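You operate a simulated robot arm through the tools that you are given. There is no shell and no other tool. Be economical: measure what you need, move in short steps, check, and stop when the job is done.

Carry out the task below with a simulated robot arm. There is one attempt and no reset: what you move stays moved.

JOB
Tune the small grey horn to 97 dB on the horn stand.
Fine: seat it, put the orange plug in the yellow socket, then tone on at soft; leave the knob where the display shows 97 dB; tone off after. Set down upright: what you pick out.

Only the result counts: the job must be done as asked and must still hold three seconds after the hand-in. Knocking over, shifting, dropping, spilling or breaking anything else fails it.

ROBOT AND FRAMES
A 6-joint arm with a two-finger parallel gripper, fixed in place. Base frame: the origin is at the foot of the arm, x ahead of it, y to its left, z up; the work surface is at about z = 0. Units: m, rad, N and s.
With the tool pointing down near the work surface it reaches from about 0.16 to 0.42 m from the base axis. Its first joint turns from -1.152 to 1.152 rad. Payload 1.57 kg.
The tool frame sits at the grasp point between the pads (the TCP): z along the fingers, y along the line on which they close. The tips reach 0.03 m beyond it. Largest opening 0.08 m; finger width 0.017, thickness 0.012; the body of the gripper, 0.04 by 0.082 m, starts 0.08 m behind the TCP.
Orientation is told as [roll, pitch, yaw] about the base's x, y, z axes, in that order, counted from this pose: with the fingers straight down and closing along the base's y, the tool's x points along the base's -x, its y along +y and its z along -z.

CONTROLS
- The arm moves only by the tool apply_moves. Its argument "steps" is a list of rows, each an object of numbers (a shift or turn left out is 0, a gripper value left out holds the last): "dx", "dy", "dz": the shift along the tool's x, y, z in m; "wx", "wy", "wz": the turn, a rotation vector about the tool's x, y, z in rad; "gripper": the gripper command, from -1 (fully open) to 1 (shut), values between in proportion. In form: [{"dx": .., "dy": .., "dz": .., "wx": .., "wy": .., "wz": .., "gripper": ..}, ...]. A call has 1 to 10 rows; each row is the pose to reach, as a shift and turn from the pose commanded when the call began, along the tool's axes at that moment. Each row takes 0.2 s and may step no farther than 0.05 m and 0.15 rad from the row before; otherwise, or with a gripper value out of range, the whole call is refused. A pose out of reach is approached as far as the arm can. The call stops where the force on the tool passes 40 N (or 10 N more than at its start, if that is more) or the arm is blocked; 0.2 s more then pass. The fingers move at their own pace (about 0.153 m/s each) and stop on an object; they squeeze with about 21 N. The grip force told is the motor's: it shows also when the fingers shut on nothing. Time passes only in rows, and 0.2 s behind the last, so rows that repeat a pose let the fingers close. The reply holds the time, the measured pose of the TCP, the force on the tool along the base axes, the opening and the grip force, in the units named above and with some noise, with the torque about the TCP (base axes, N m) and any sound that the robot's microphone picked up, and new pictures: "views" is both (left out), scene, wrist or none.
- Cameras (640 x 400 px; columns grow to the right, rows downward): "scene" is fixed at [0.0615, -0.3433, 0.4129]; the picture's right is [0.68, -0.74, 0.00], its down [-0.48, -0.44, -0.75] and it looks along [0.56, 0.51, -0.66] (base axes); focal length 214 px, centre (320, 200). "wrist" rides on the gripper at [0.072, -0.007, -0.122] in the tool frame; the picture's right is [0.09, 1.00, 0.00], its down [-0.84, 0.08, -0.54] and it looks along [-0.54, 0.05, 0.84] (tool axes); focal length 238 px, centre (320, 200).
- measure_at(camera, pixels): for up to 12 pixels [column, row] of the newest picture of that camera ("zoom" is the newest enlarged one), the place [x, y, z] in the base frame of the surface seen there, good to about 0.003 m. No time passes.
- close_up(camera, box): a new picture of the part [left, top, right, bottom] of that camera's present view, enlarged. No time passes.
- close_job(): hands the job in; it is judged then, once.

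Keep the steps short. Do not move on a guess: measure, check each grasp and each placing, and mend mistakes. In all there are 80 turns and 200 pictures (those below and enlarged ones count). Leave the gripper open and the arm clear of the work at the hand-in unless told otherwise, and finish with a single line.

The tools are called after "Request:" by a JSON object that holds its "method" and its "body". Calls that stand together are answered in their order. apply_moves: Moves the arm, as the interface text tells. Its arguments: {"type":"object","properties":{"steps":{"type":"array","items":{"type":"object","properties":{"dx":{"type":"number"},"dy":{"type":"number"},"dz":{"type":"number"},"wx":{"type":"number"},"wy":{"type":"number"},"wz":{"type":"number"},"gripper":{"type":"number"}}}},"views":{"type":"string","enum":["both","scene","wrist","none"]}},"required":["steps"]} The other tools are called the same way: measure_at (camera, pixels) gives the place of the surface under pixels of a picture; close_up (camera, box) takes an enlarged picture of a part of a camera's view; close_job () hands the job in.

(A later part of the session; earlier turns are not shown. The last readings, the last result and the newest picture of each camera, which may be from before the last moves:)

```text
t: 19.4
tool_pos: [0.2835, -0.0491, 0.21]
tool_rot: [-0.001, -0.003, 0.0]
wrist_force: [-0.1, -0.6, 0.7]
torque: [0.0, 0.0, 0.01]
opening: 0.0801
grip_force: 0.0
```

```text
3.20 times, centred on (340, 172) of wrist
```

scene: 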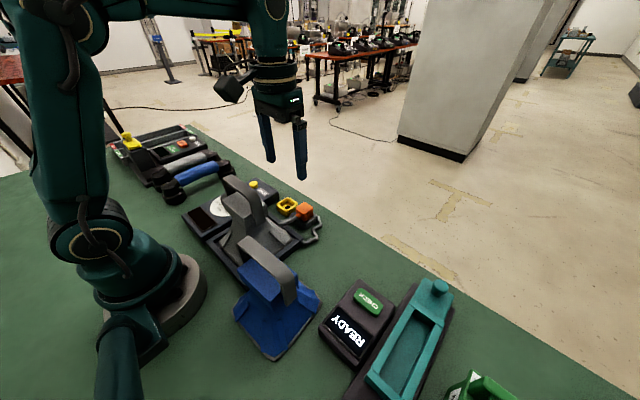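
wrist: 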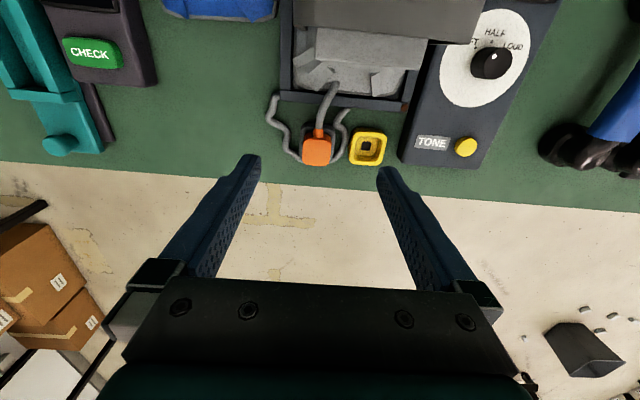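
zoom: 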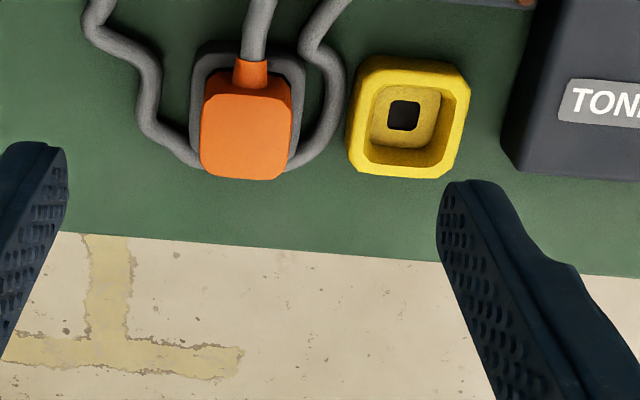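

Request:
{"method": "measure_at", "body": {"camera": "zoom", "pixels": [[210, 100], [292, 100], [250, 80], [245, 140], [245, 170], [198, 70], [300, 70], [357, 130], [460, 130], [410, 65], [405, 165], [403, 115]]}}

Request:
{"method": "measure_at", "body": {"camera": "zoom", "pixels": [[375, 125], [438, 125], [410, 145], [368, 120], [450, 100], [250, 68], [240, 175], [206, 140], [285, 140], [390, 90], [425, 95], [412, 58]]}}

Request:
{"method": "close_up", "body": {"camera": "scene", "box": [270, 190, 330, 240]}}

```text
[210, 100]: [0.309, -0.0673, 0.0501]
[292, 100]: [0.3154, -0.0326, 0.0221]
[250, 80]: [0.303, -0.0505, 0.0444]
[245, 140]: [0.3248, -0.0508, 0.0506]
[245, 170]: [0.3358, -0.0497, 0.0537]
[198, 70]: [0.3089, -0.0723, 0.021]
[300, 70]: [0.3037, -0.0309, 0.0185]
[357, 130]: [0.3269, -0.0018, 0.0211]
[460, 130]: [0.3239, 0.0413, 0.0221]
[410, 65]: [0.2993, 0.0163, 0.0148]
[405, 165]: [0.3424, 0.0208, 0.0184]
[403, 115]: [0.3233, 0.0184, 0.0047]
```

```text
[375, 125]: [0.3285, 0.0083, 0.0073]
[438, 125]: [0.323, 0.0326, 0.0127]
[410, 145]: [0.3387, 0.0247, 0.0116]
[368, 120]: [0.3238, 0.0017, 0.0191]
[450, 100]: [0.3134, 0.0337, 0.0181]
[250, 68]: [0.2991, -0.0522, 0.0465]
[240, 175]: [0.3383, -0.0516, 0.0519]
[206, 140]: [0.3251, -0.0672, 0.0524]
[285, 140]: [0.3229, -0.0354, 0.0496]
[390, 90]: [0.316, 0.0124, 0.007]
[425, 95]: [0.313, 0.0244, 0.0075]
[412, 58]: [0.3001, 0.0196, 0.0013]
```

```text
8.00 times, centred on (300, 215) of scene
```

zoom: 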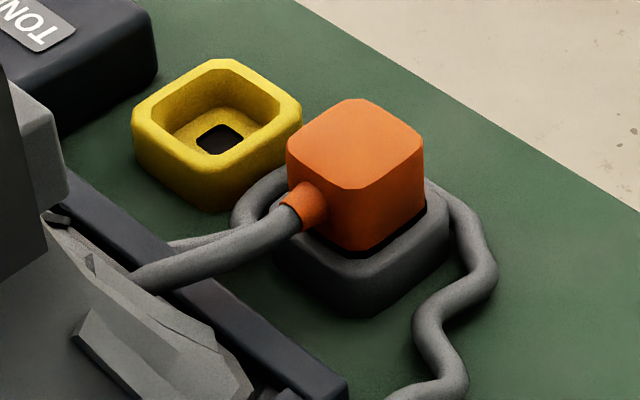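

Plug centre ≈(0.3225, −0.0515), top z 0.051, holder rim 0.021; socket centre ≈(0.322, 0.0195), rim 0.021. Move over the plug and descend to z≈0.10 first.

Request:
{"method": "apply_moves", "body": {"steps": [{"dx": -0.02, "dy": -0.002, "dz": 0.01}, {"dx": -0.039, "dy": -0.002, "dz": 0.04}, {"dx": -0.039, "dy": -0.002, "dz": 0.08}, {"dx": -0.039, "dy": -0.002, "dz": 0.11}, {"dx": -0.039, "dy": -0.002, "dz": 0.11}]}}

Request:
{"method": "close_up", "body": {"camera": "wrist", "box": [220, 80, 460, 230]}}

```text
t: 20.6
tool_pos: [0.3213, -0.0511, 0.0987]
tool_rot: [0.001, -0.001, -0.002]
wrist_force: [-0.4, 0.2, 0.1]
torque: [-0.02, 0.0, 0.01]
opening: 0.0799
grip_force: 0.1
```

scene: 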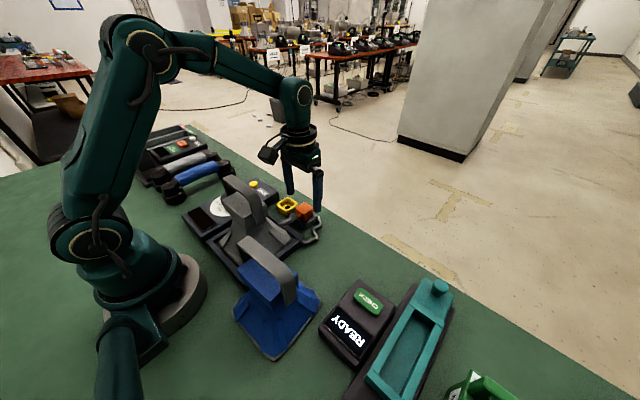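
wrist: 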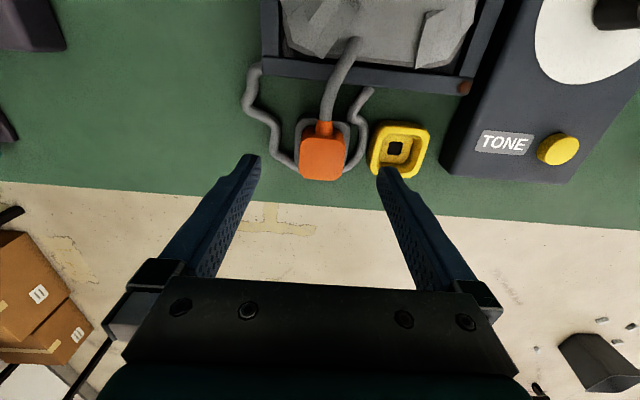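

```text
2.67 times, centred on (340, 155) of wrist
```

zoom: 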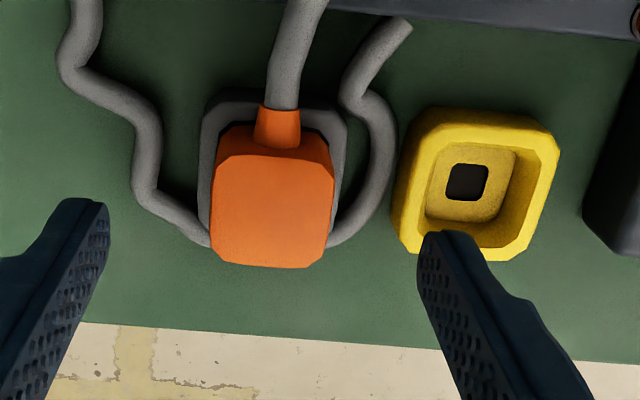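

Measure precisely again from this closer view.

Request:
{"method": "measure_at", "body": {"camera": "zoom", "pixels": [[216, 200], [330, 200], [275, 150], [270, 262], [205, 160], [342, 160], [402, 200], [548, 190], [485, 115], [470, 240], [466, 182], [270, 210]]}}

Request:
{"method": "measure_at", "body": {"camera": "zoom", "pixels": [[420, 170], [545, 165], [485, 130], [432, 170], [530, 165], [480, 145], [410, 245], [510, 255], [555, 150], [432, 110], [515, 180], [440, 190]]}}

```text
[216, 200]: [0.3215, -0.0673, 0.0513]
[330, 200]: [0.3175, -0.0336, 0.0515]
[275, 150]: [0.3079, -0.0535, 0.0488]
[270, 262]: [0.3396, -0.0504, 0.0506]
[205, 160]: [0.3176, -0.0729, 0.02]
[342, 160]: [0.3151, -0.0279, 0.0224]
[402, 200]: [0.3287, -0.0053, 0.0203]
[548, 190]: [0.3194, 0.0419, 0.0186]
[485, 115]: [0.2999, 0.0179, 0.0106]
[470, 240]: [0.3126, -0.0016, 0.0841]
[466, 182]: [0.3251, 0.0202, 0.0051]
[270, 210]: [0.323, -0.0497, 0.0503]
```

```text
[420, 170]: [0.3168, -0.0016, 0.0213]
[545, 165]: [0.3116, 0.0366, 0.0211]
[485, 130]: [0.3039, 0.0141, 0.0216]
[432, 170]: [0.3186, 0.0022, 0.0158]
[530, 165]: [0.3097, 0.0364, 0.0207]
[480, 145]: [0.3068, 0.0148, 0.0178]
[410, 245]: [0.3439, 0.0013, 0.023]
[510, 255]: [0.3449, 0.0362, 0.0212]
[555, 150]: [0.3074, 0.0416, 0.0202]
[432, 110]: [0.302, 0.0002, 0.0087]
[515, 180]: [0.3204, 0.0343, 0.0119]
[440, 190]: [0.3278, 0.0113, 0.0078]
```

Plug centre (0.3235, −0.0505). Partly close to 56 mm so the outer finger stays off the socket, descend to z 0.055.

Request:
{"method": "apply_moves", "body": {"steps": [{"gripper": -0.4}, {"dx": -0.002, "dy": 0.0005, "dz": 0.015}, {"dx": -0.002, "dy": 0.0005, "dz": 0.03}, {"dx": -0.002, "dy": 0.0005, "dz": 0.0435}, {"dx": -0.002, "dy": 0.0005, "dz": 0.0435}]}}

Request:
{"method": "close_up", "body": {"camera": "scene", "box": [240, 150, 360, 240]}}

```text
t: 21.8
tool_pos: [0.324, -0.0533, 0.056]
tool_rot: [-0.001, 0.0, 0.0]
wrist_force: [0.0, 0.0, 0.1]
torque: [0.0, 0.05, 0.02]
opening: 0.056
grip_force: 0.0
```

scene: 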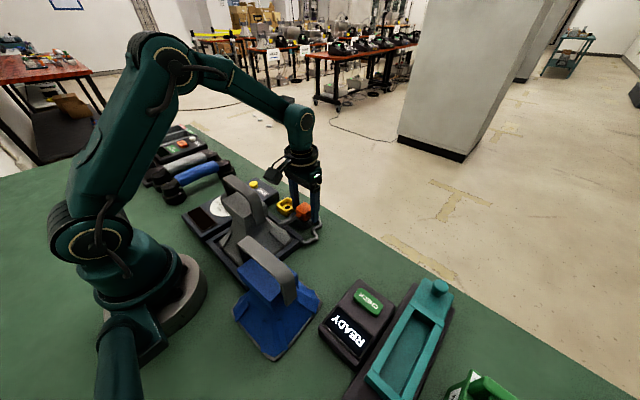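
wrist: 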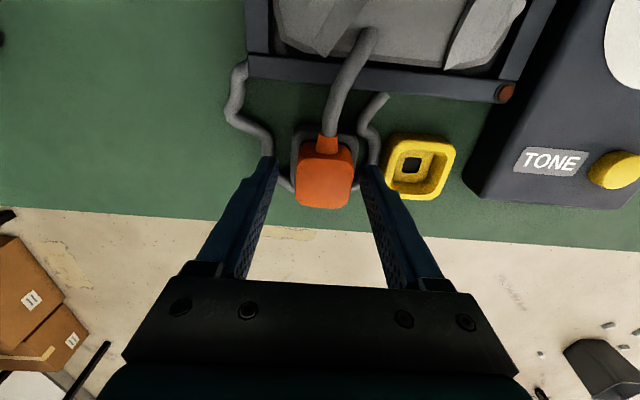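

```text
4.44 times, centred on (300, 195) of scene
```

zoom: 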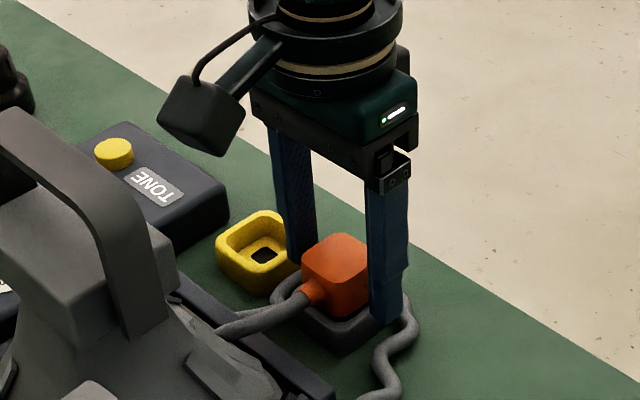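

Centre in y by +2 mm, then close on the plug.

Request:
{"method": "apply_moves", "body": {"steps": [{"dy": 0.002}, {"dy": 0.002, "gripper": 1}, {"dy": 0.002, "gripper": 1}, {"dy": 0.002, "gripper": 1}]}}

```text
t: 22.8
tool_pos: [0.3236, -0.0508, 0.0572]
tool_rot: [-0.002, 0.0, -0.001]
wrist_force: [-0.4, 0.7, -1.4]
torque: [0.01, -0.03, 0.0]
opening: 0.0354
grip_force: 20.8
```

scene: 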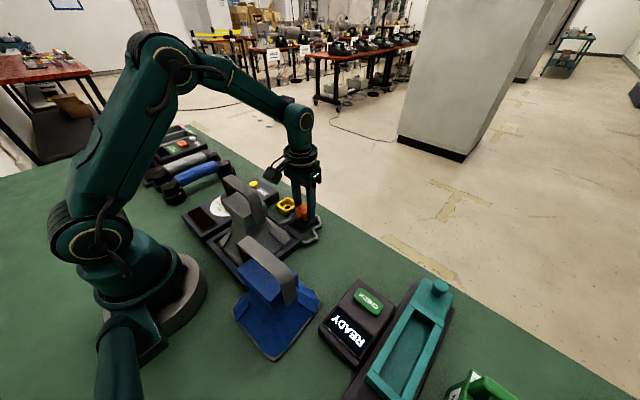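
wrist: 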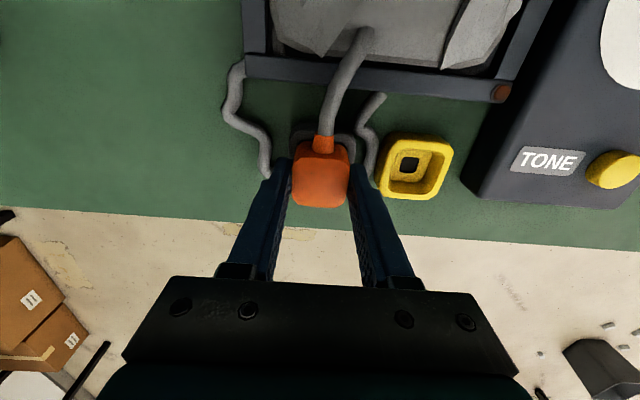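

Gripped, width 35 mm. Lift slowly 4 cm.

Request:
{"method": "apply_moves", "body": {"steps": [{"dz": -0.005}, {"dz": -0.01}, {"dz": -0.02}, {"dz": -0.03}, {"dz": -0.04}]}}

Request:
{"method": "close_up", "body": {"camera": "scene", "box": [240, 150, 360, 240]}}

Request:
{"method": "close_up", "body": {"camera": "wrist", "box": [220, 80, 500, 255]}}

```text
t: 24.0
tool_pos: [0.3244, -0.0508, 0.095]
tool_rot: [-0.001, -0.001, 0.0]
wrist_force: [0.3, 0.6, -0.6]
torque: [0.0, -0.03, -0.01]
opening: 0.0351
grip_force: 21.0
```

scene: 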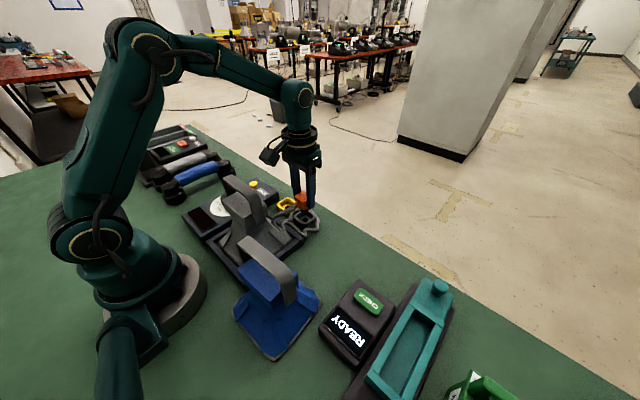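
wrist: 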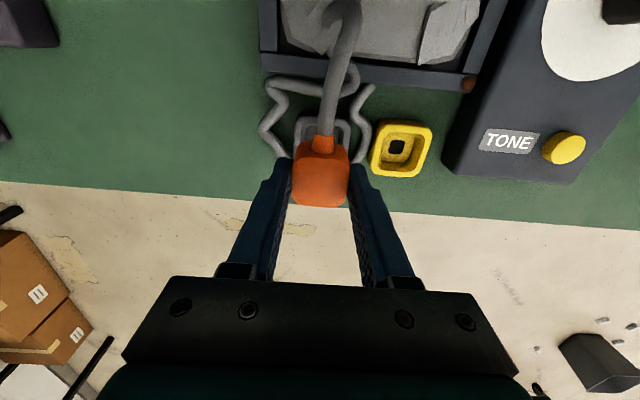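

```text
4.44 times, centred on (300, 195) of scene
```

zoom: 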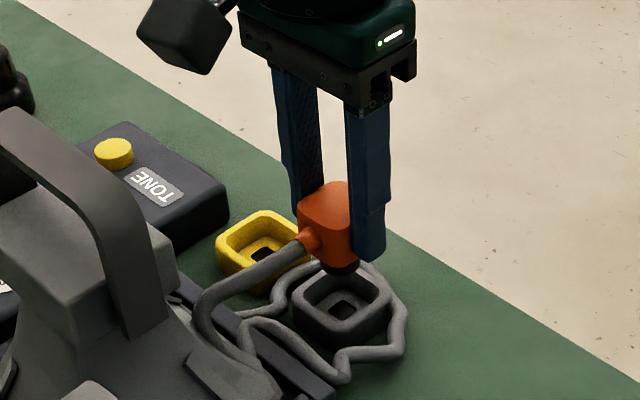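

```text
2.29 times, centred on (360, 168) of wrist
```

zoom: 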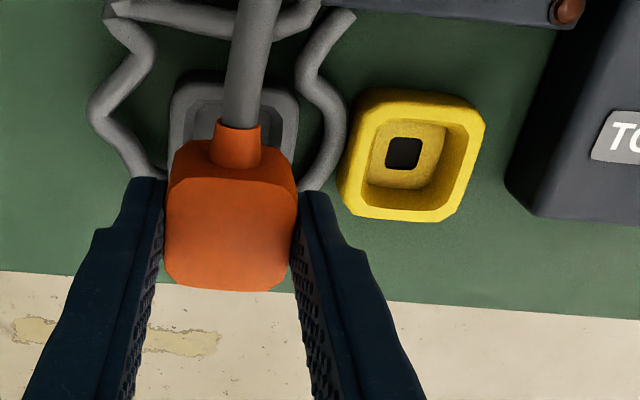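

Plug is free. Re-measure socket edges, inner hole and the holder from here.

Request:
{"method": "measure_at", "body": {"camera": "zoom", "pixels": [[372, 150], [465, 150], [348, 180], [478, 180], [400, 213], [420, 98], [403, 153], [455, 120], [375, 115], [172, 140], [296, 140], [235, 90]]}}

Request:
{"method": "measure_at", "body": {"camera": "scene", "pixels": [[286, 205], [278, 206], [288, 197], [297, 204], [287, 211], [304, 212], [306, 224], [317, 214], [295, 216]]}}

```text
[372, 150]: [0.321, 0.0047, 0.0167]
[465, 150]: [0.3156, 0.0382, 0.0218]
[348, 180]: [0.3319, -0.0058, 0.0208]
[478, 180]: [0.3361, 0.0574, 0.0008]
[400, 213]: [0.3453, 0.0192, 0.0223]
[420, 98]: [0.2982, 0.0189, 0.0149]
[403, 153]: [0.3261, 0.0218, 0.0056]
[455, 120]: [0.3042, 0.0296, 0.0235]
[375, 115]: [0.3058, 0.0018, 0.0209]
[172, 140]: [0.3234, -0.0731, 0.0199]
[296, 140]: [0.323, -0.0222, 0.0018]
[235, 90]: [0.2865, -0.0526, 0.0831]
```

```text
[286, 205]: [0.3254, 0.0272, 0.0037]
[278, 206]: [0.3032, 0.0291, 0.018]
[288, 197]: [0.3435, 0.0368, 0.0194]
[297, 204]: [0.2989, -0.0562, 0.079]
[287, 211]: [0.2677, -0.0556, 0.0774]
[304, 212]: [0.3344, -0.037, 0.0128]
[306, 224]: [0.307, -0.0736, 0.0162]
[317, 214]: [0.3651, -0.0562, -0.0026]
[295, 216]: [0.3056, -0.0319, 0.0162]
```

Socket centre ≈(0.3225, 0.0195). Move +y 70 mm at this height and check alignment.

Request:
{"method": "apply_moves", "body": {"steps": [{"dy": 0.025}, {"dy": 0.05}, {"dx": 0.0005, "dy": 0.07}, {"dx": 0.0005, "dy": 0.07}, {"dx": 0.0005, "dy": 0.07, "dz": 0.013}]}}

Request:
{"method": "close_up", "body": {"camera": "scene", "box": [240, 160, 330, 235]}}

Request:
{"method": "close_up", "body": {"camera": "wrist", "box": [240, 100, 400, 220]}}

```text
t: 25.2
tool_pos: [0.3243, 0.0194, 0.0821]
tool_rot: [-0.002, -0.001, 0.0]
wrist_force: [0.0, 1.3, -0.8]
torque: [-0.03, 0.03, 0.04]
opening: 0.0353
grip_force: 21.0
```

scene: 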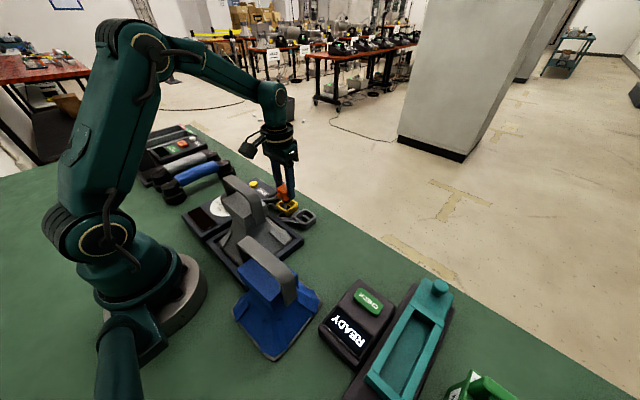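
wrist: 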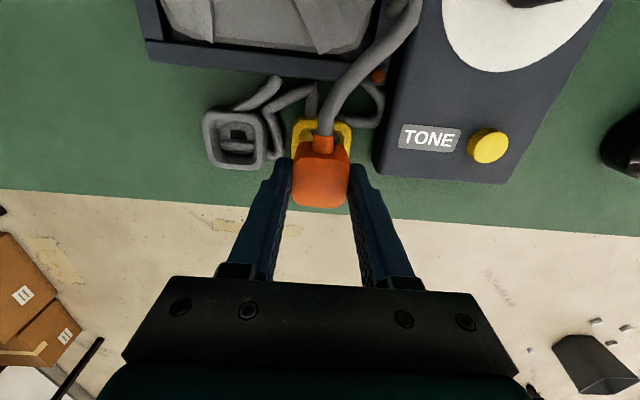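

```text
5.33 times, centred on (285, 198) of scene
```

zoom: 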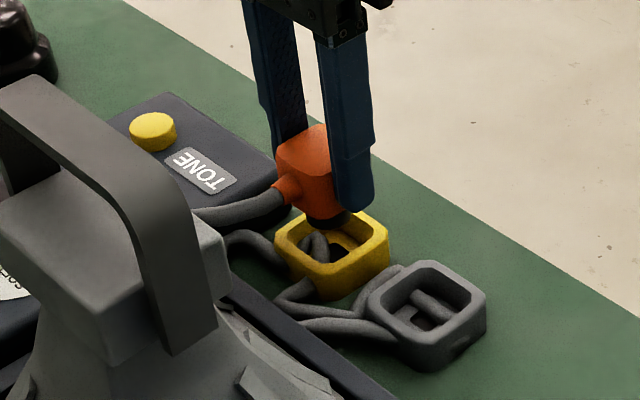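

```text
3.33 times, centred on (320, 160) of wrist
```

zoom: 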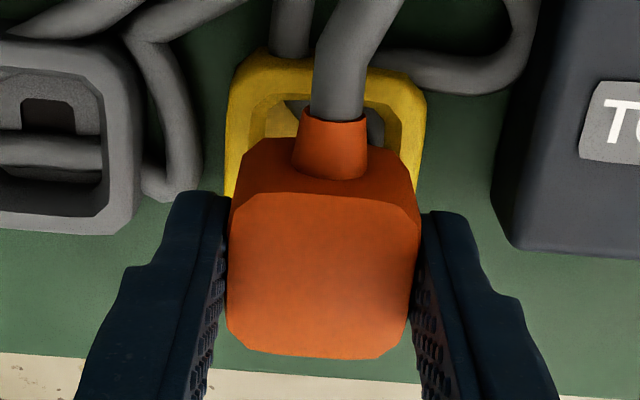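

Check: measure holder rim (empty now) and socket's visible rim for offset.

Request:
{"method": "measure_at", "body": {"camera": "wrist", "pixels": [[204, 142], [265, 142], [237, 112], [239, 167], [292, 140], [352, 138], [322, 118], [345, 125], [300, 124]]}}

Request:
{"method": "measure_at", "body": {"camera": "scene", "pixels": [[291, 211], [312, 206], [301, 229], [321, 215], [279, 206], [312, 229], [292, 202], [310, 219]]}}

```text
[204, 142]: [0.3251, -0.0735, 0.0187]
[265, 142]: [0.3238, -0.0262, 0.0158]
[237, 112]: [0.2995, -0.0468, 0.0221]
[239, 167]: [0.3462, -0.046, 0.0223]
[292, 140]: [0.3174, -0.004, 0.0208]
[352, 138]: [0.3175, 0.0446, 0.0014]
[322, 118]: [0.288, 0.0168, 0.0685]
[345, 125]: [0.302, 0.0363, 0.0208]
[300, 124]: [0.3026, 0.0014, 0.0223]
```

```text
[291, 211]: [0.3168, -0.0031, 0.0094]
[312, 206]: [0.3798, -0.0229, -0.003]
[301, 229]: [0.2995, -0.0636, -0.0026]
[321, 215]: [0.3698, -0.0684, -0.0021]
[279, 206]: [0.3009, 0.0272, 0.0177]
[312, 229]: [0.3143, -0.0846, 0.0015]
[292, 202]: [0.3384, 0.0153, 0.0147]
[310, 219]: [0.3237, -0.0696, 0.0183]
```

Aligned within a millimetre. Insert: down ~25 mm in small steps watching force.

Request:
{"method": "apply_moves", "body": {"steps": [{"dz": 0.006}, {"dz": 0.01}, {"dz": 0.013}, {"dz": 0.016}, {"dz": 0.019}, {"dz": 0.022}, {"dz": 0.0245}]}}

Request:
{"method": "close_up", "body": {"camera": "scene", "box": [240, 160, 330, 235]}}

```text
t: 26.8
tool_pos: [0.3227, 0.0189, 0.0581]
tool_rot: [-0.002, 0.001, -0.001]
wrist_force: [-0.6, -0.2, -5.3]
torque: [-0.02, -0.01, 0.01]
opening: 0.0353
grip_force: 21.1
```

scene: 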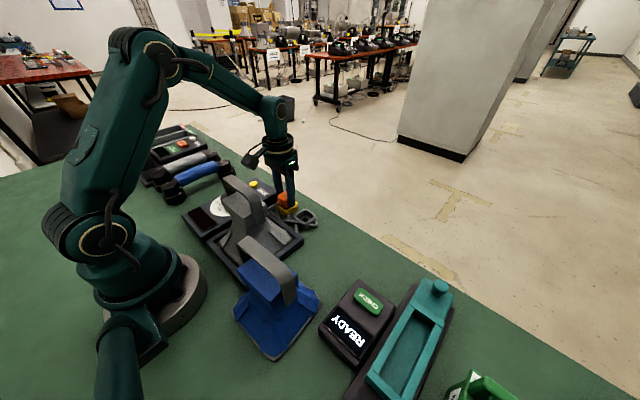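
wrist: 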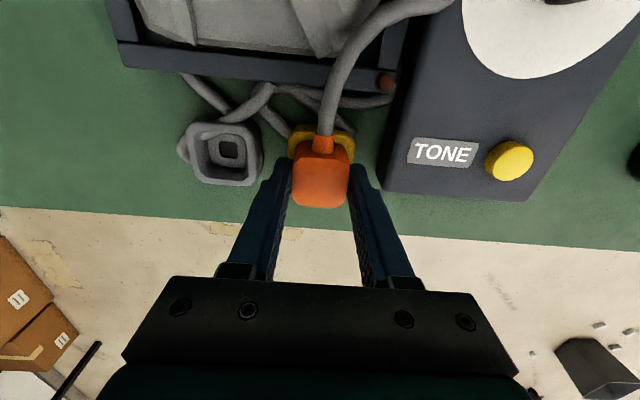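

```text
5.33 times, centred on (285, 198) of scene
```

zoom: 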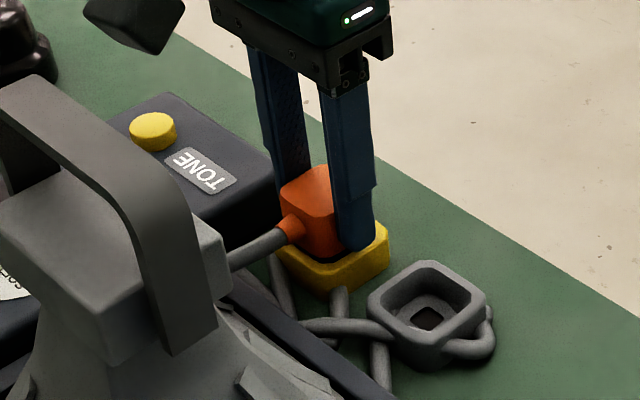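

Plug is inside the socket, with a slight downward pull. Press a bit more until firm contact.

Request:
{"method": "apply_moves", "body": {"steps": [{"dz": 0.001}, {"dz": 0.002}, {"dz": 0.003}, {"dz": 0.003}], "views": "none"}}

```text
t: 27.8
tool_pos: [0.3238, 0.0206, 0.0564]
tool_rot: [-0.002, -0.003, 0.003]
wrist_force: [-4.2, -0.7, 15.5]
torque: [0.03, 0.16, 0.0]
opening: 0.035
grip_force: 20.9
```

Firm stop at z 0.0564 = same seating depth as in the holder. Open partially and rise.

Request:
{"method": "apply_moves", "body": {"steps": [{"dz": -0.001}, {"gripper": -0.4, "dz": -0.001}, {"gripper": -0.4, "dz": -0.001}, {"dz": -0.02}, {"dz": -0.05}, {"dz": -0.09}, {"dz": -0.11}]}}

Request:
{"method": "close_up", "body": {"camera": "scene", "box": [160, 150, 330, 260]}}

Request:
{"method": "close_up", "body": {"camera": "wrist", "box": [220, 0, 560, 212]}}

```text
t: 29.4
tool_pos: [0.3252, 0.019, 0.1658]
tool_rot: [-0.001, -0.001, 0.0]
wrist_force: [0.0, -0.6, -0.3]
torque: [0.0, 0.04, 0.0]
opening: 0.0559
grip_force: 0.0
```

scene: 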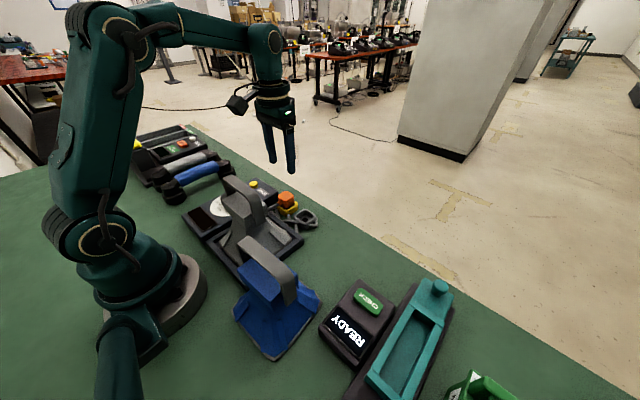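
wrist: 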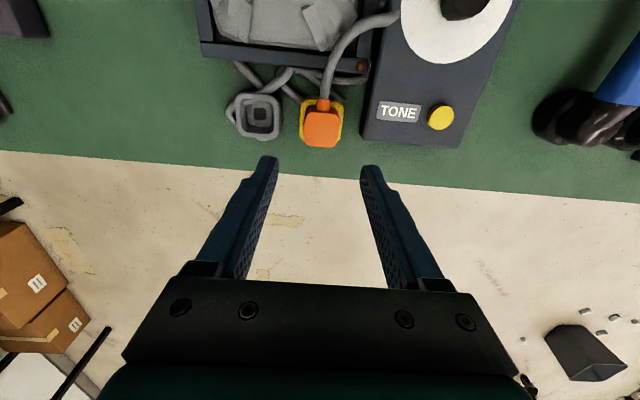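

```text
3.64 times, centred on (245, 205) of scene
```

zoom: 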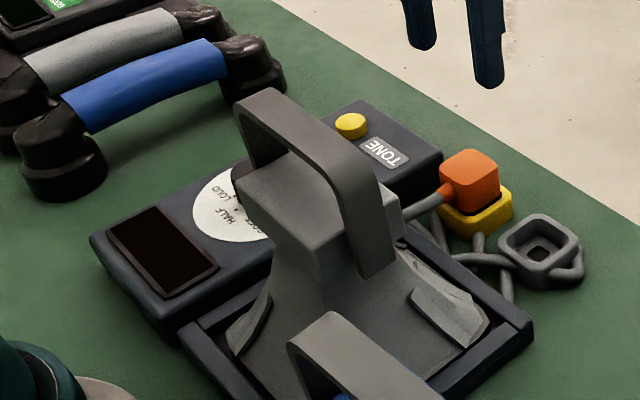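

```text
1.88 times, centred on (390, 106) of wrist
```

zoom: 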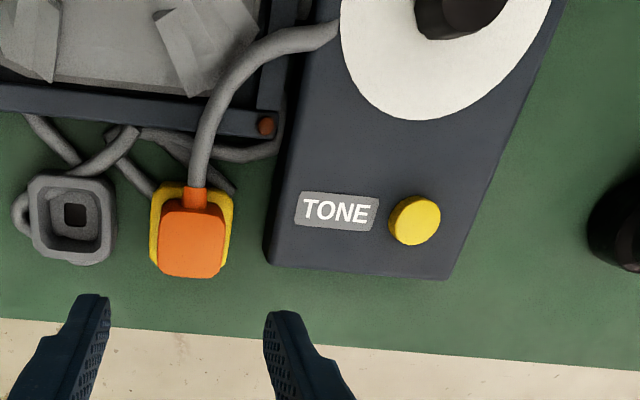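

Plug seated upright. Next: go above the dial to read the knob. Rise first, then move over.

Request:
{"method": "apply_moves", "body": {"steps": [{"dz": -0.045}, {"dx": 0.0, "dy": 0.04, "dz": -0.055}, {"dx": 0.015, "dy": 0.08, "dz": -0.055}, {"dx": 0.055, "dy": 0.093, "dz": -0.055}, {"dx": 0.09, "dy": 0.093, "dz": -0.05}, {"dx": 0.12, "dy": 0.093, "dz": -0.03}]}}

Request:
{"method": "close_up", "body": {"camera": "wrist", "box": [220, 30, 460, 190]}}

```text
t: 30.8
tool_pos: [0.2033, 0.1104, 0.1955]
tool_rot: [0.0, -0.001, 0.001]
wrist_force: [-0.2, -0.3, 0.2]
torque: [-0.01, 0.01, -0.03]
opening: 0.0558
grip_force: 0.1
```

scene: 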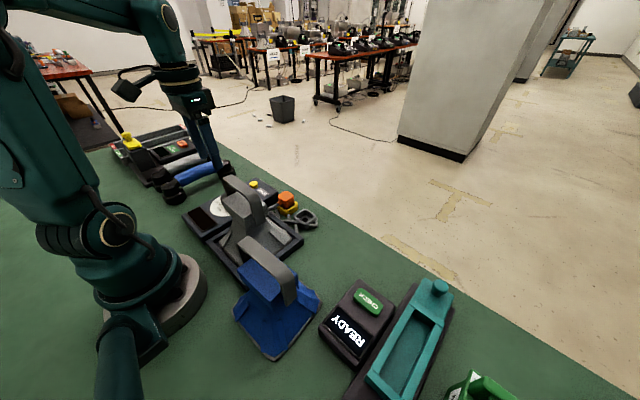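
wrist: 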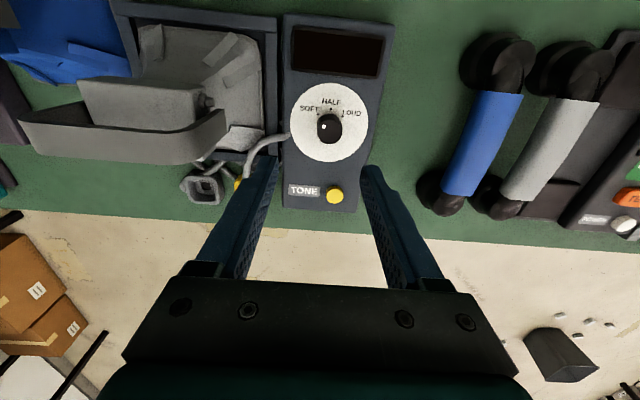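

```text
2.50 times, centred on (340, 110) of wrist
```

zoom: 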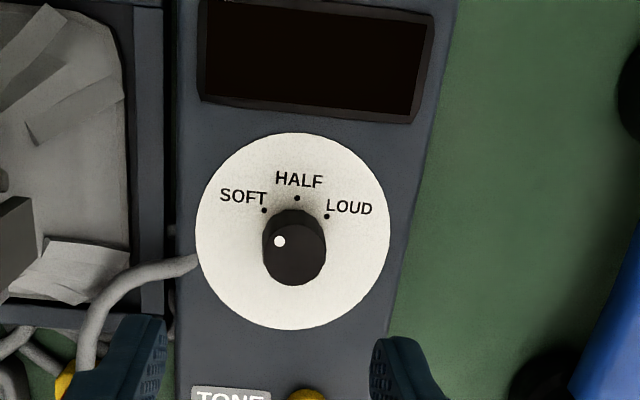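

Request:
{"method": "close_up", "body": {"camera": "wrist", "box": [285, 75, 385, 165]}}

Request:
{"method": "measure_at", "body": {"camera": "wrist", "pixels": [[324, 125], [330, 128], [328, 138], [320, 132], [340, 132], [322, 114], [339, 109], [351, 116], [293, 125], [370, 125], [335, 83], [332, 160]]}}

Request:
{"method": "measure_at", "body": {"camera": "wrist", "pixels": [[335, 195], [300, 205], [355, 205], [340, 50], [300, 100]]}}

```text
4.44 times, centred on (335, 120) of wrist
```

zoom: 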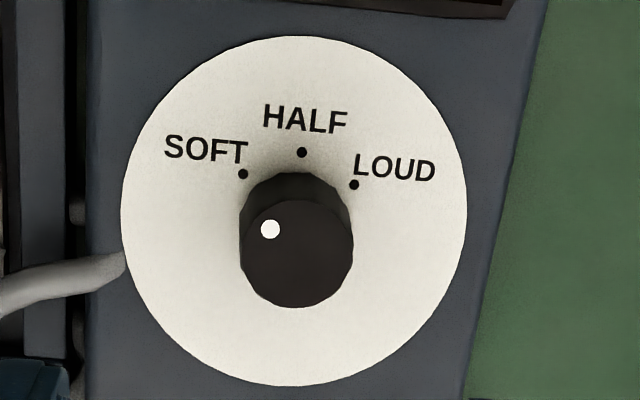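

```text
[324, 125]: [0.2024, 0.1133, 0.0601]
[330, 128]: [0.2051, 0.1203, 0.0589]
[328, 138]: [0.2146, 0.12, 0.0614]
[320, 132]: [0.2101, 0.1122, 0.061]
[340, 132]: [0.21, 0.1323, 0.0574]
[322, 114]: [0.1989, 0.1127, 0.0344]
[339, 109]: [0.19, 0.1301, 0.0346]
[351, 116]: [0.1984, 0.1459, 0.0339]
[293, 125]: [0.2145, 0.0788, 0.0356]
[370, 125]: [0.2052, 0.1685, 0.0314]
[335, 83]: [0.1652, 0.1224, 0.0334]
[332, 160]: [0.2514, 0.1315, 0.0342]
```

```text
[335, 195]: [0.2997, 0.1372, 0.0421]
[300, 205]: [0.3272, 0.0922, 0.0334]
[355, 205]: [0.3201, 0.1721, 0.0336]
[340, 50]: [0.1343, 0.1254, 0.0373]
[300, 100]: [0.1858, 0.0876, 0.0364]
```

The knob (centre ≈(0.209, 0.122), top z 0.061) seems to point near SOFT. Lower for a sharper look; marks are SOFT ≈−54°, HALF 0°, LOUD ≈+54°.

Request:
{"method": "apply_moves", "body": {"steps": [{"dx": 0.0, "dy": 0.006, "dz": 0.03, "gripper": -1}, {"dx": -0.0055, "dy": 0.0115, "dz": 0.06}, {"dx": -0.0055, "dy": 0.0115, "dz": 0.08}, {"dx": -0.0055, "dy": 0.0115, "dz": 0.08}]}}

Request:
{"method": "close_up", "body": {"camera": "wrist", "box": [250, 70, 410, 190]}}

```text
t: 31.8
tool_pos: [0.2112, 0.1235, 0.1145]
tool_rot: [-0.002, -0.003, 0.0]
wrist_force: [0.5, 0.4, -0.6]
torque: [-0.02, -0.04, 0.01]
opening: 0.08
grip_force: 0.1
```

scene: 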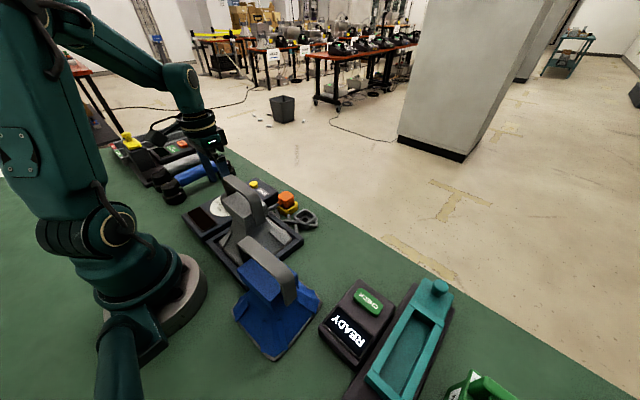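
wrist: 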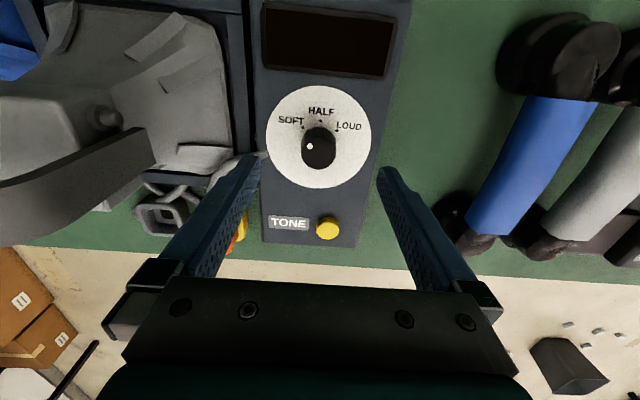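

```text
3.33 times, centred on (330, 130) of wrist
```

zoom: 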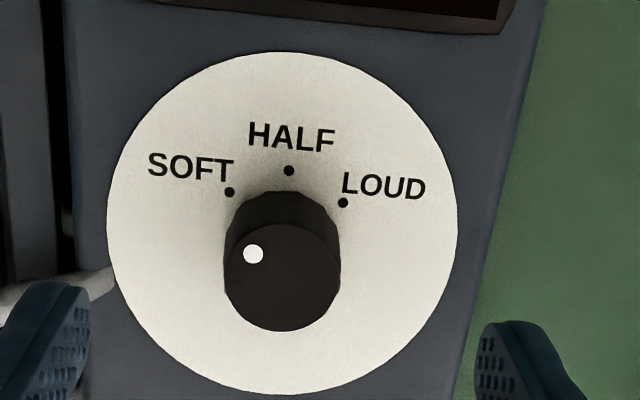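

Pointer is at about SOFT. Measure knob cap edges for centring the grasp.

Request:
{"method": "measure_at", "body": {"camera": "zoom", "pixels": [[282, 278], [230, 278], [335, 278], [282, 232], [282, 322], [253, 253], [229, 192], [289, 171], [343, 203], [110, 223], [454, 223], [282, 390]]}}

```text
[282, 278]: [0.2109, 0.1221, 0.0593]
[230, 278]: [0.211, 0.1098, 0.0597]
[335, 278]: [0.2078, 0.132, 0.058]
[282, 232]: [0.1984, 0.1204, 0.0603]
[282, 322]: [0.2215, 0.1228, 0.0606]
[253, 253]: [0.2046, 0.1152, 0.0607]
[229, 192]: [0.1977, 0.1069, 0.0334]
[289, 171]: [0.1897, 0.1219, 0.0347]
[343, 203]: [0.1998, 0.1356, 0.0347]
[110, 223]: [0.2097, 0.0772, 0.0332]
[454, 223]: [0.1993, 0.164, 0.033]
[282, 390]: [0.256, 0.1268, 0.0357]
```

Pointer dot −48.5°, SOFT mark −49.5°: knob is at soft. Next: press TONE. Measure the button in this view.

Request:
{"method": "measure_at", "body": {"camera": "wrist", "pixels": [[327, 228], [317, 228], [338, 228], [328, 219], [326, 238], [300, 222]]}}

```text
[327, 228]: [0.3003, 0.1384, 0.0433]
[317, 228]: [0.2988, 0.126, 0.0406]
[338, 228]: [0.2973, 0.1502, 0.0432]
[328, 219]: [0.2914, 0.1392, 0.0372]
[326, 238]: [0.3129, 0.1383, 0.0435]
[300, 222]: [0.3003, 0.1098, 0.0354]
```

Button centre (0.301, 0.138), top 0.0435. Close the fingers and go above it at z 0.09.

Request:
{"method": "apply_moves", "body": {"steps": [{"gripper": 1, "dz": -0.01}, {"dx": -0.03, "dy": 0.005, "dz": -0.01}, {"dx": -0.06, "dy": 0.01, "dz": -0.01}, {"dx": -0.09, "dy": 0.0145, "dz": -0.01}, {"dx": -0.09, "dy": 0.0145, "dz": 0.022}, {"dx": -0.09, "dy": 0.0145, "dz": 0.022}]}}

Request:
{"method": "close_up", "body": {"camera": "wrist", "box": [240, 60, 440, 220]}}

```text
t: 33.2
tool_pos: [0.2995, 0.1396, 0.0928]
tool_rot: [0.0, 0.0, 0.001]
wrist_force: [0.8, 0.2, -0.3]
torque: [0.01, 0.03, -0.03]
opening: 0.0
grip_force: 20.8
```

scene: 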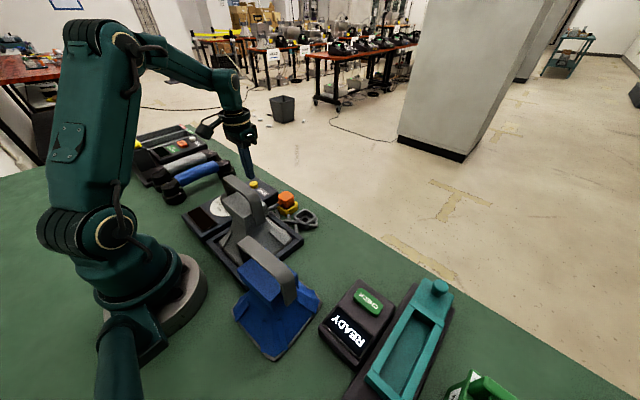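
wrist: 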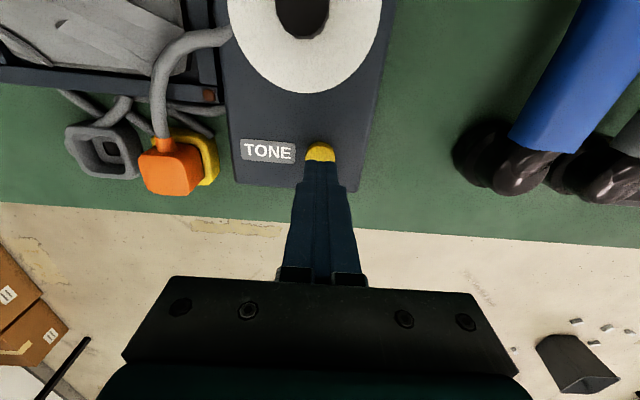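

```text
2.50 times, centred on (340, 140) of wrist
```

zoom: 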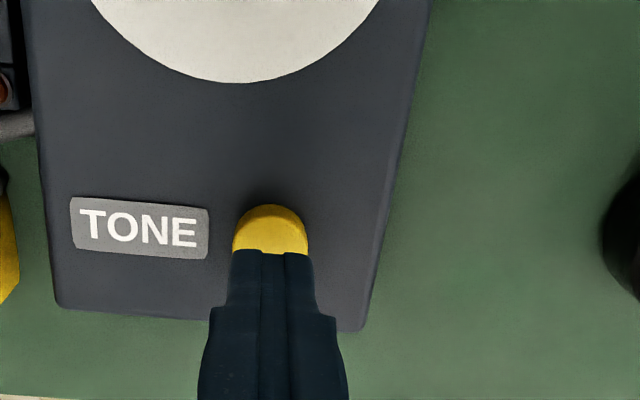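

Fingertips centred over the button. Press gently.

Request:
{"method": "apply_moves", "body": {"steps": [{"dz": 0.012}, {"dz": 0.017}, {"dz": 0.0195}, {"dz": 0.0215}], "views": "scene"}}

```text
t: 34.2
tool_pos: [0.2996, 0.1393, 0.0718]
tool_rot: [-0.001, -0.002, 0.001]
wrist_force: [-0.1, -0.1, 0.7]
torque: [0.0, 0.02, 0.0]
opening: 0.0
grip_force: 21.1
```

scene: 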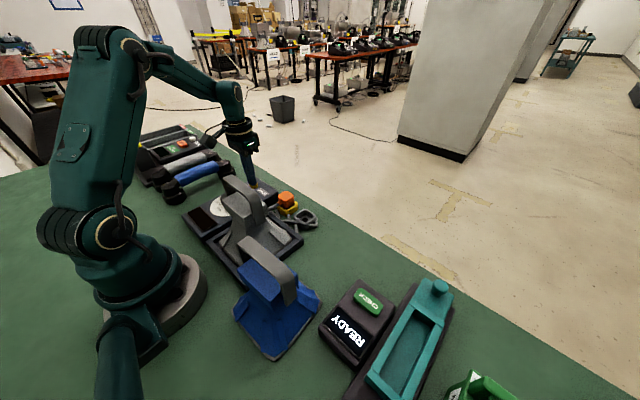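

Barely touching. Press 1.5–4 mm further.

Request:
{"method": "apply_moves", "body": {"steps": [{"dz": 0.0015}, {"dz": 0.003}], "views": "scene"}}

Request:
{"method": "close_up", "body": {"camera": "scene", "box": [170, 160, 330, 260]}}

```text
t: 34.8
tool_pos: [0.2999, 0.1382, 0.0686]
tool_rot: [0.002, -0.004, 0.0]
wrist_force: [0.7, 1.4, 3.1]
torque: [0.01, -0.03, 0.0]
opening: 0.0001
grip_force: 21.0
heard: click
```

scene: 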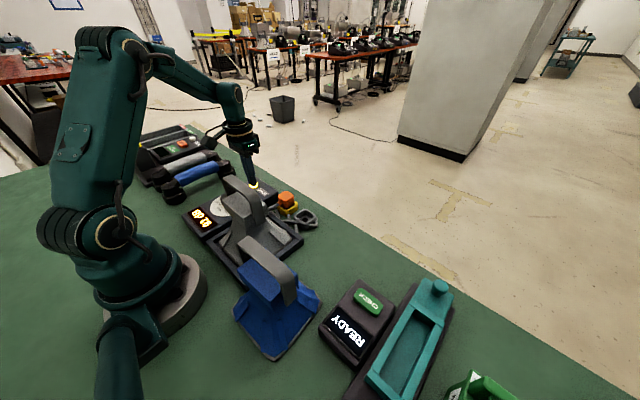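

```text
4.00 times, centred on (250, 210) of scene
```

zoom: 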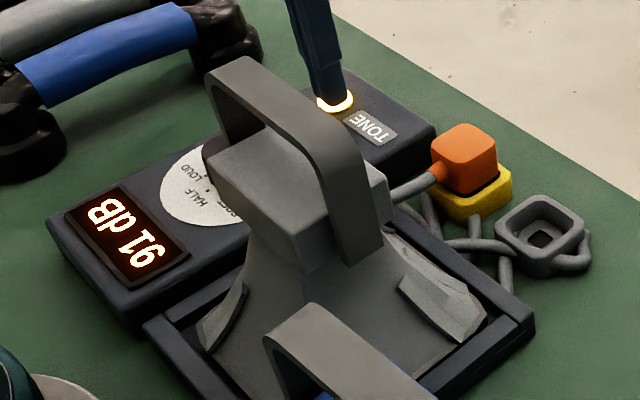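

Click heard; the display shows 91 dB. Lift, return above the knob with the fingers open.

Request:
{"method": "apply_moves", "body": {"steps": [{"dz": -0.02}, {"dz": -0.05}, {"dx": 0.03, "dy": -0.005, "dz": -0.05, "gripper": -1}, {"dx": 0.06, "dy": -0.011, "dz": -0.05, "gripper": -1}, {"dx": 0.09, "dy": -0.017, "dz": -0.05, "gripper": -1}, {"dx": 0.09, "dy": -0.017, "dz": -0.03, "gripper": -1}, {"dx": 0.09, "dy": -0.017, "dz": -0.03, "gripper": -1}]}}

Request:
{"method": "close_up", "body": {"camera": "wrist", "box": [230, 0, 430, 190]}}

```text
t: 36.4
tool_pos: [0.2112, 0.1222, 0.0974]
tool_rot: [-0.001, -0.001, 0.001]
wrist_force: [-1.2, -0.6, -0.1]
torque: [0.01, 0.03, -0.01]
opening: 0.0802
grip_force: 0.2
```

scene: 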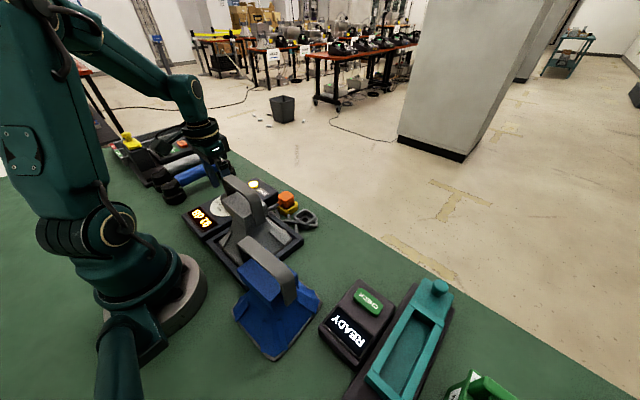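
wrist: 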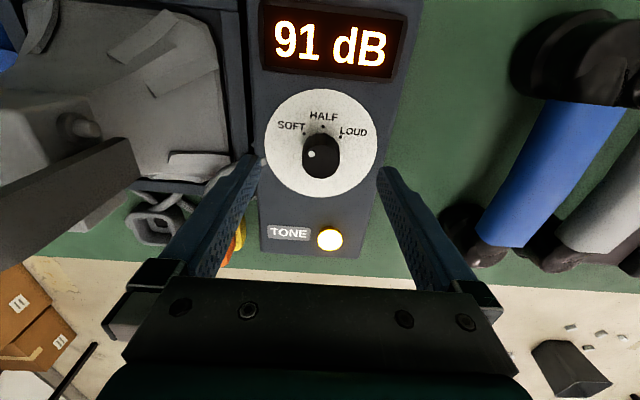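

```text
2.11 times, centred on (330, 95) of wrist
```

zoom: 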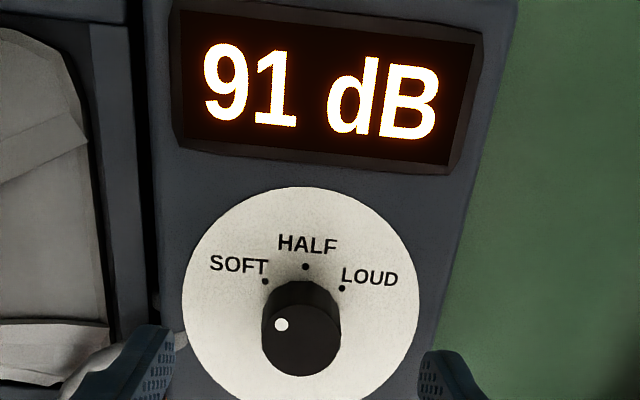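

Reads 91 dB, TONE lit. Descend and grip the knob.

Request:
{"method": "apply_moves", "body": {"steps": [{"dx": 0.001, "dy": -0.001, "dz": 0.015}, {"dx": 0.001, "dy": -0.001, "dz": 0.0265}, {"dx": 0.001, "dy": -0.001, "dz": 0.0265}, {"dx": 0.001, "dy": -0.001, "dz": 0.0265, "gripper": 0.2}, {"dx": 0.001, "dy": -0.001, "dz": 0.0265, "gripper": 1}, {"dx": 0.001, "dy": -0.001, "dz": 0.0265, "gripper": 1}]}}

Request:
{"method": "close_up", "body": {"camera": "wrist", "box": [230, 0, 430, 190]}}

```text
t: 37.8
tool_pos: [0.2089, 0.1214, 0.0725]
tool_rot: [0.003, -0.003, 0.0]
wrist_force: [1.6, 19.2, -17.2]
torque: [0.54, -0.27, 0.03]
opening: 0.028
grip_force: 38.2
```

scene: 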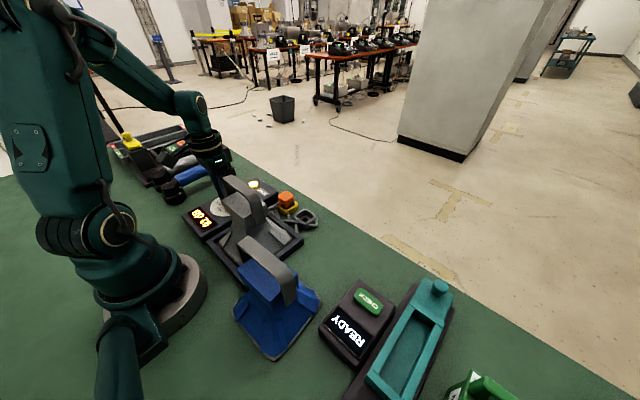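
wrist: 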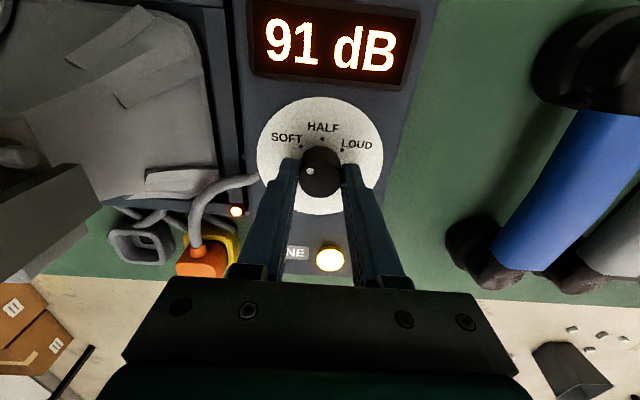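

```text
2.11 times, centred on (330, 95) of wrist
```

zoom: 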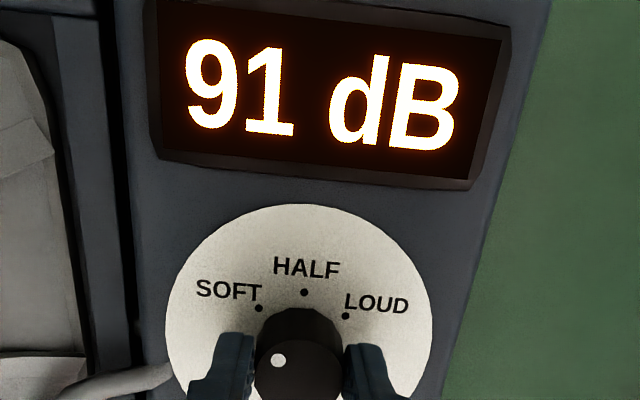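

Side load of 19 N means the grip is off-centre toward −y. Reopen slightly, shift +1.5 mm in y, and close again.

Request:
{"method": "apply_moves", "body": {"steps": [{"gripper": 0.0}, {"gripper": 0.0, "dy": 0.0015}, {"gripper": 0.0, "dy": 0.0015}]}}

Request:
{"method": "close_up", "body": {"camera": "wrist", "box": [260, 90, 390, 200]}}

```text
t: 38.6
tool_pos: [0.2082, 0.1226, 0.072]
tool_rot: [-0.003, 0.0, 0.001]
wrist_force: [0.1, 0.2, -0.1]
torque: [-0.02, 0.01, 0.02]
opening: 0.0402
grip_force: 0.1
```

scene: 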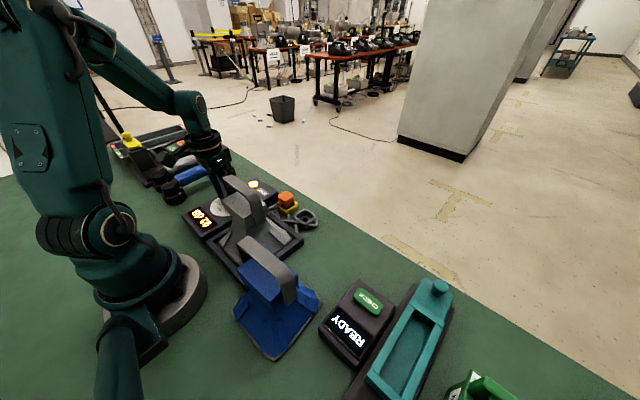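
wrist: 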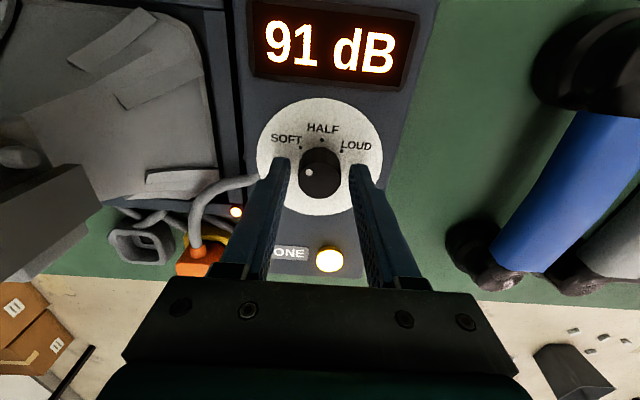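

```text
3.64 times, centred on (325, 145) of wrist
```

zoom: 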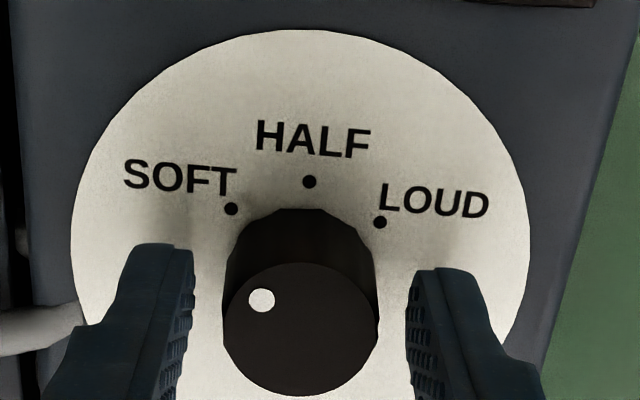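

Now centred (finger mid 301 px = knob mid 301 px). Close with +1.5 mm in x.

Request:
{"method": "apply_moves", "body": {"steps": [{"dx": -0.0015}, {"dx": -0.0015, "gripper": 0.3}, {"dx": -0.0015, "gripper": 1}, {"dx": -0.0015, "gripper": 1}], "views": "wrist"}}

```text
t: 39.6
tool_pos: [0.2111, 0.1214, 0.0719]
tool_rot: [-0.004, 0.0, 0.001]
wrist_force: [0.2, -8.4, 4.0]
torque: [-0.32, 0.13, 0.03]
opening: 0.028
grip_force: 38.1
```

wrist: 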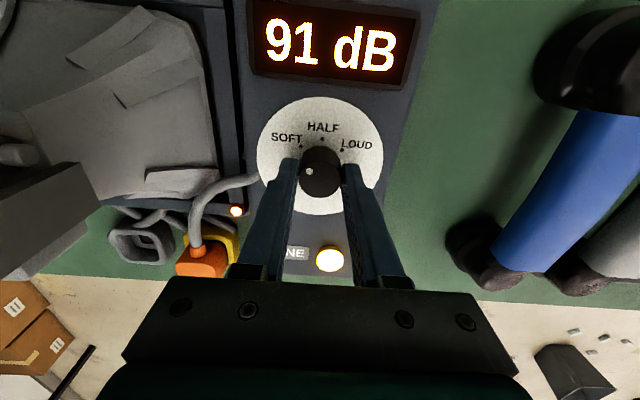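

Good grip. Turn clockwise a little (wz +) and read.

Request:
{"method": "apply_moves", "body": {"steps": [{"dy": -0.0004, "wz": 0.05}, {"dy": -0.0004, "wz": 0.1}, {"dy": -0.0004, "wz": 0.15}, {"dy": -0.0004, "wz": 0.2}], "views": "wrist"}}

```text
t: 40.6
tool_pos: [0.2097, 0.1221, 0.0711]
tool_rot: [-0.002, -0.002, -0.201]
wrist_force: [1.3, 1.7, -19.0]
torque: [0.04, -0.35, 0.03]
opening: 0.0288
grip_force: 38.6
```

wrist: 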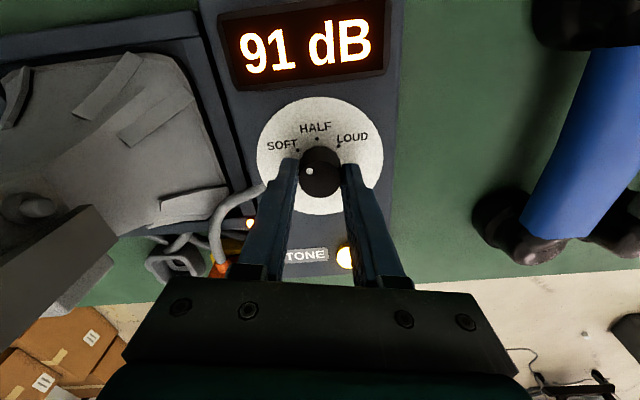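

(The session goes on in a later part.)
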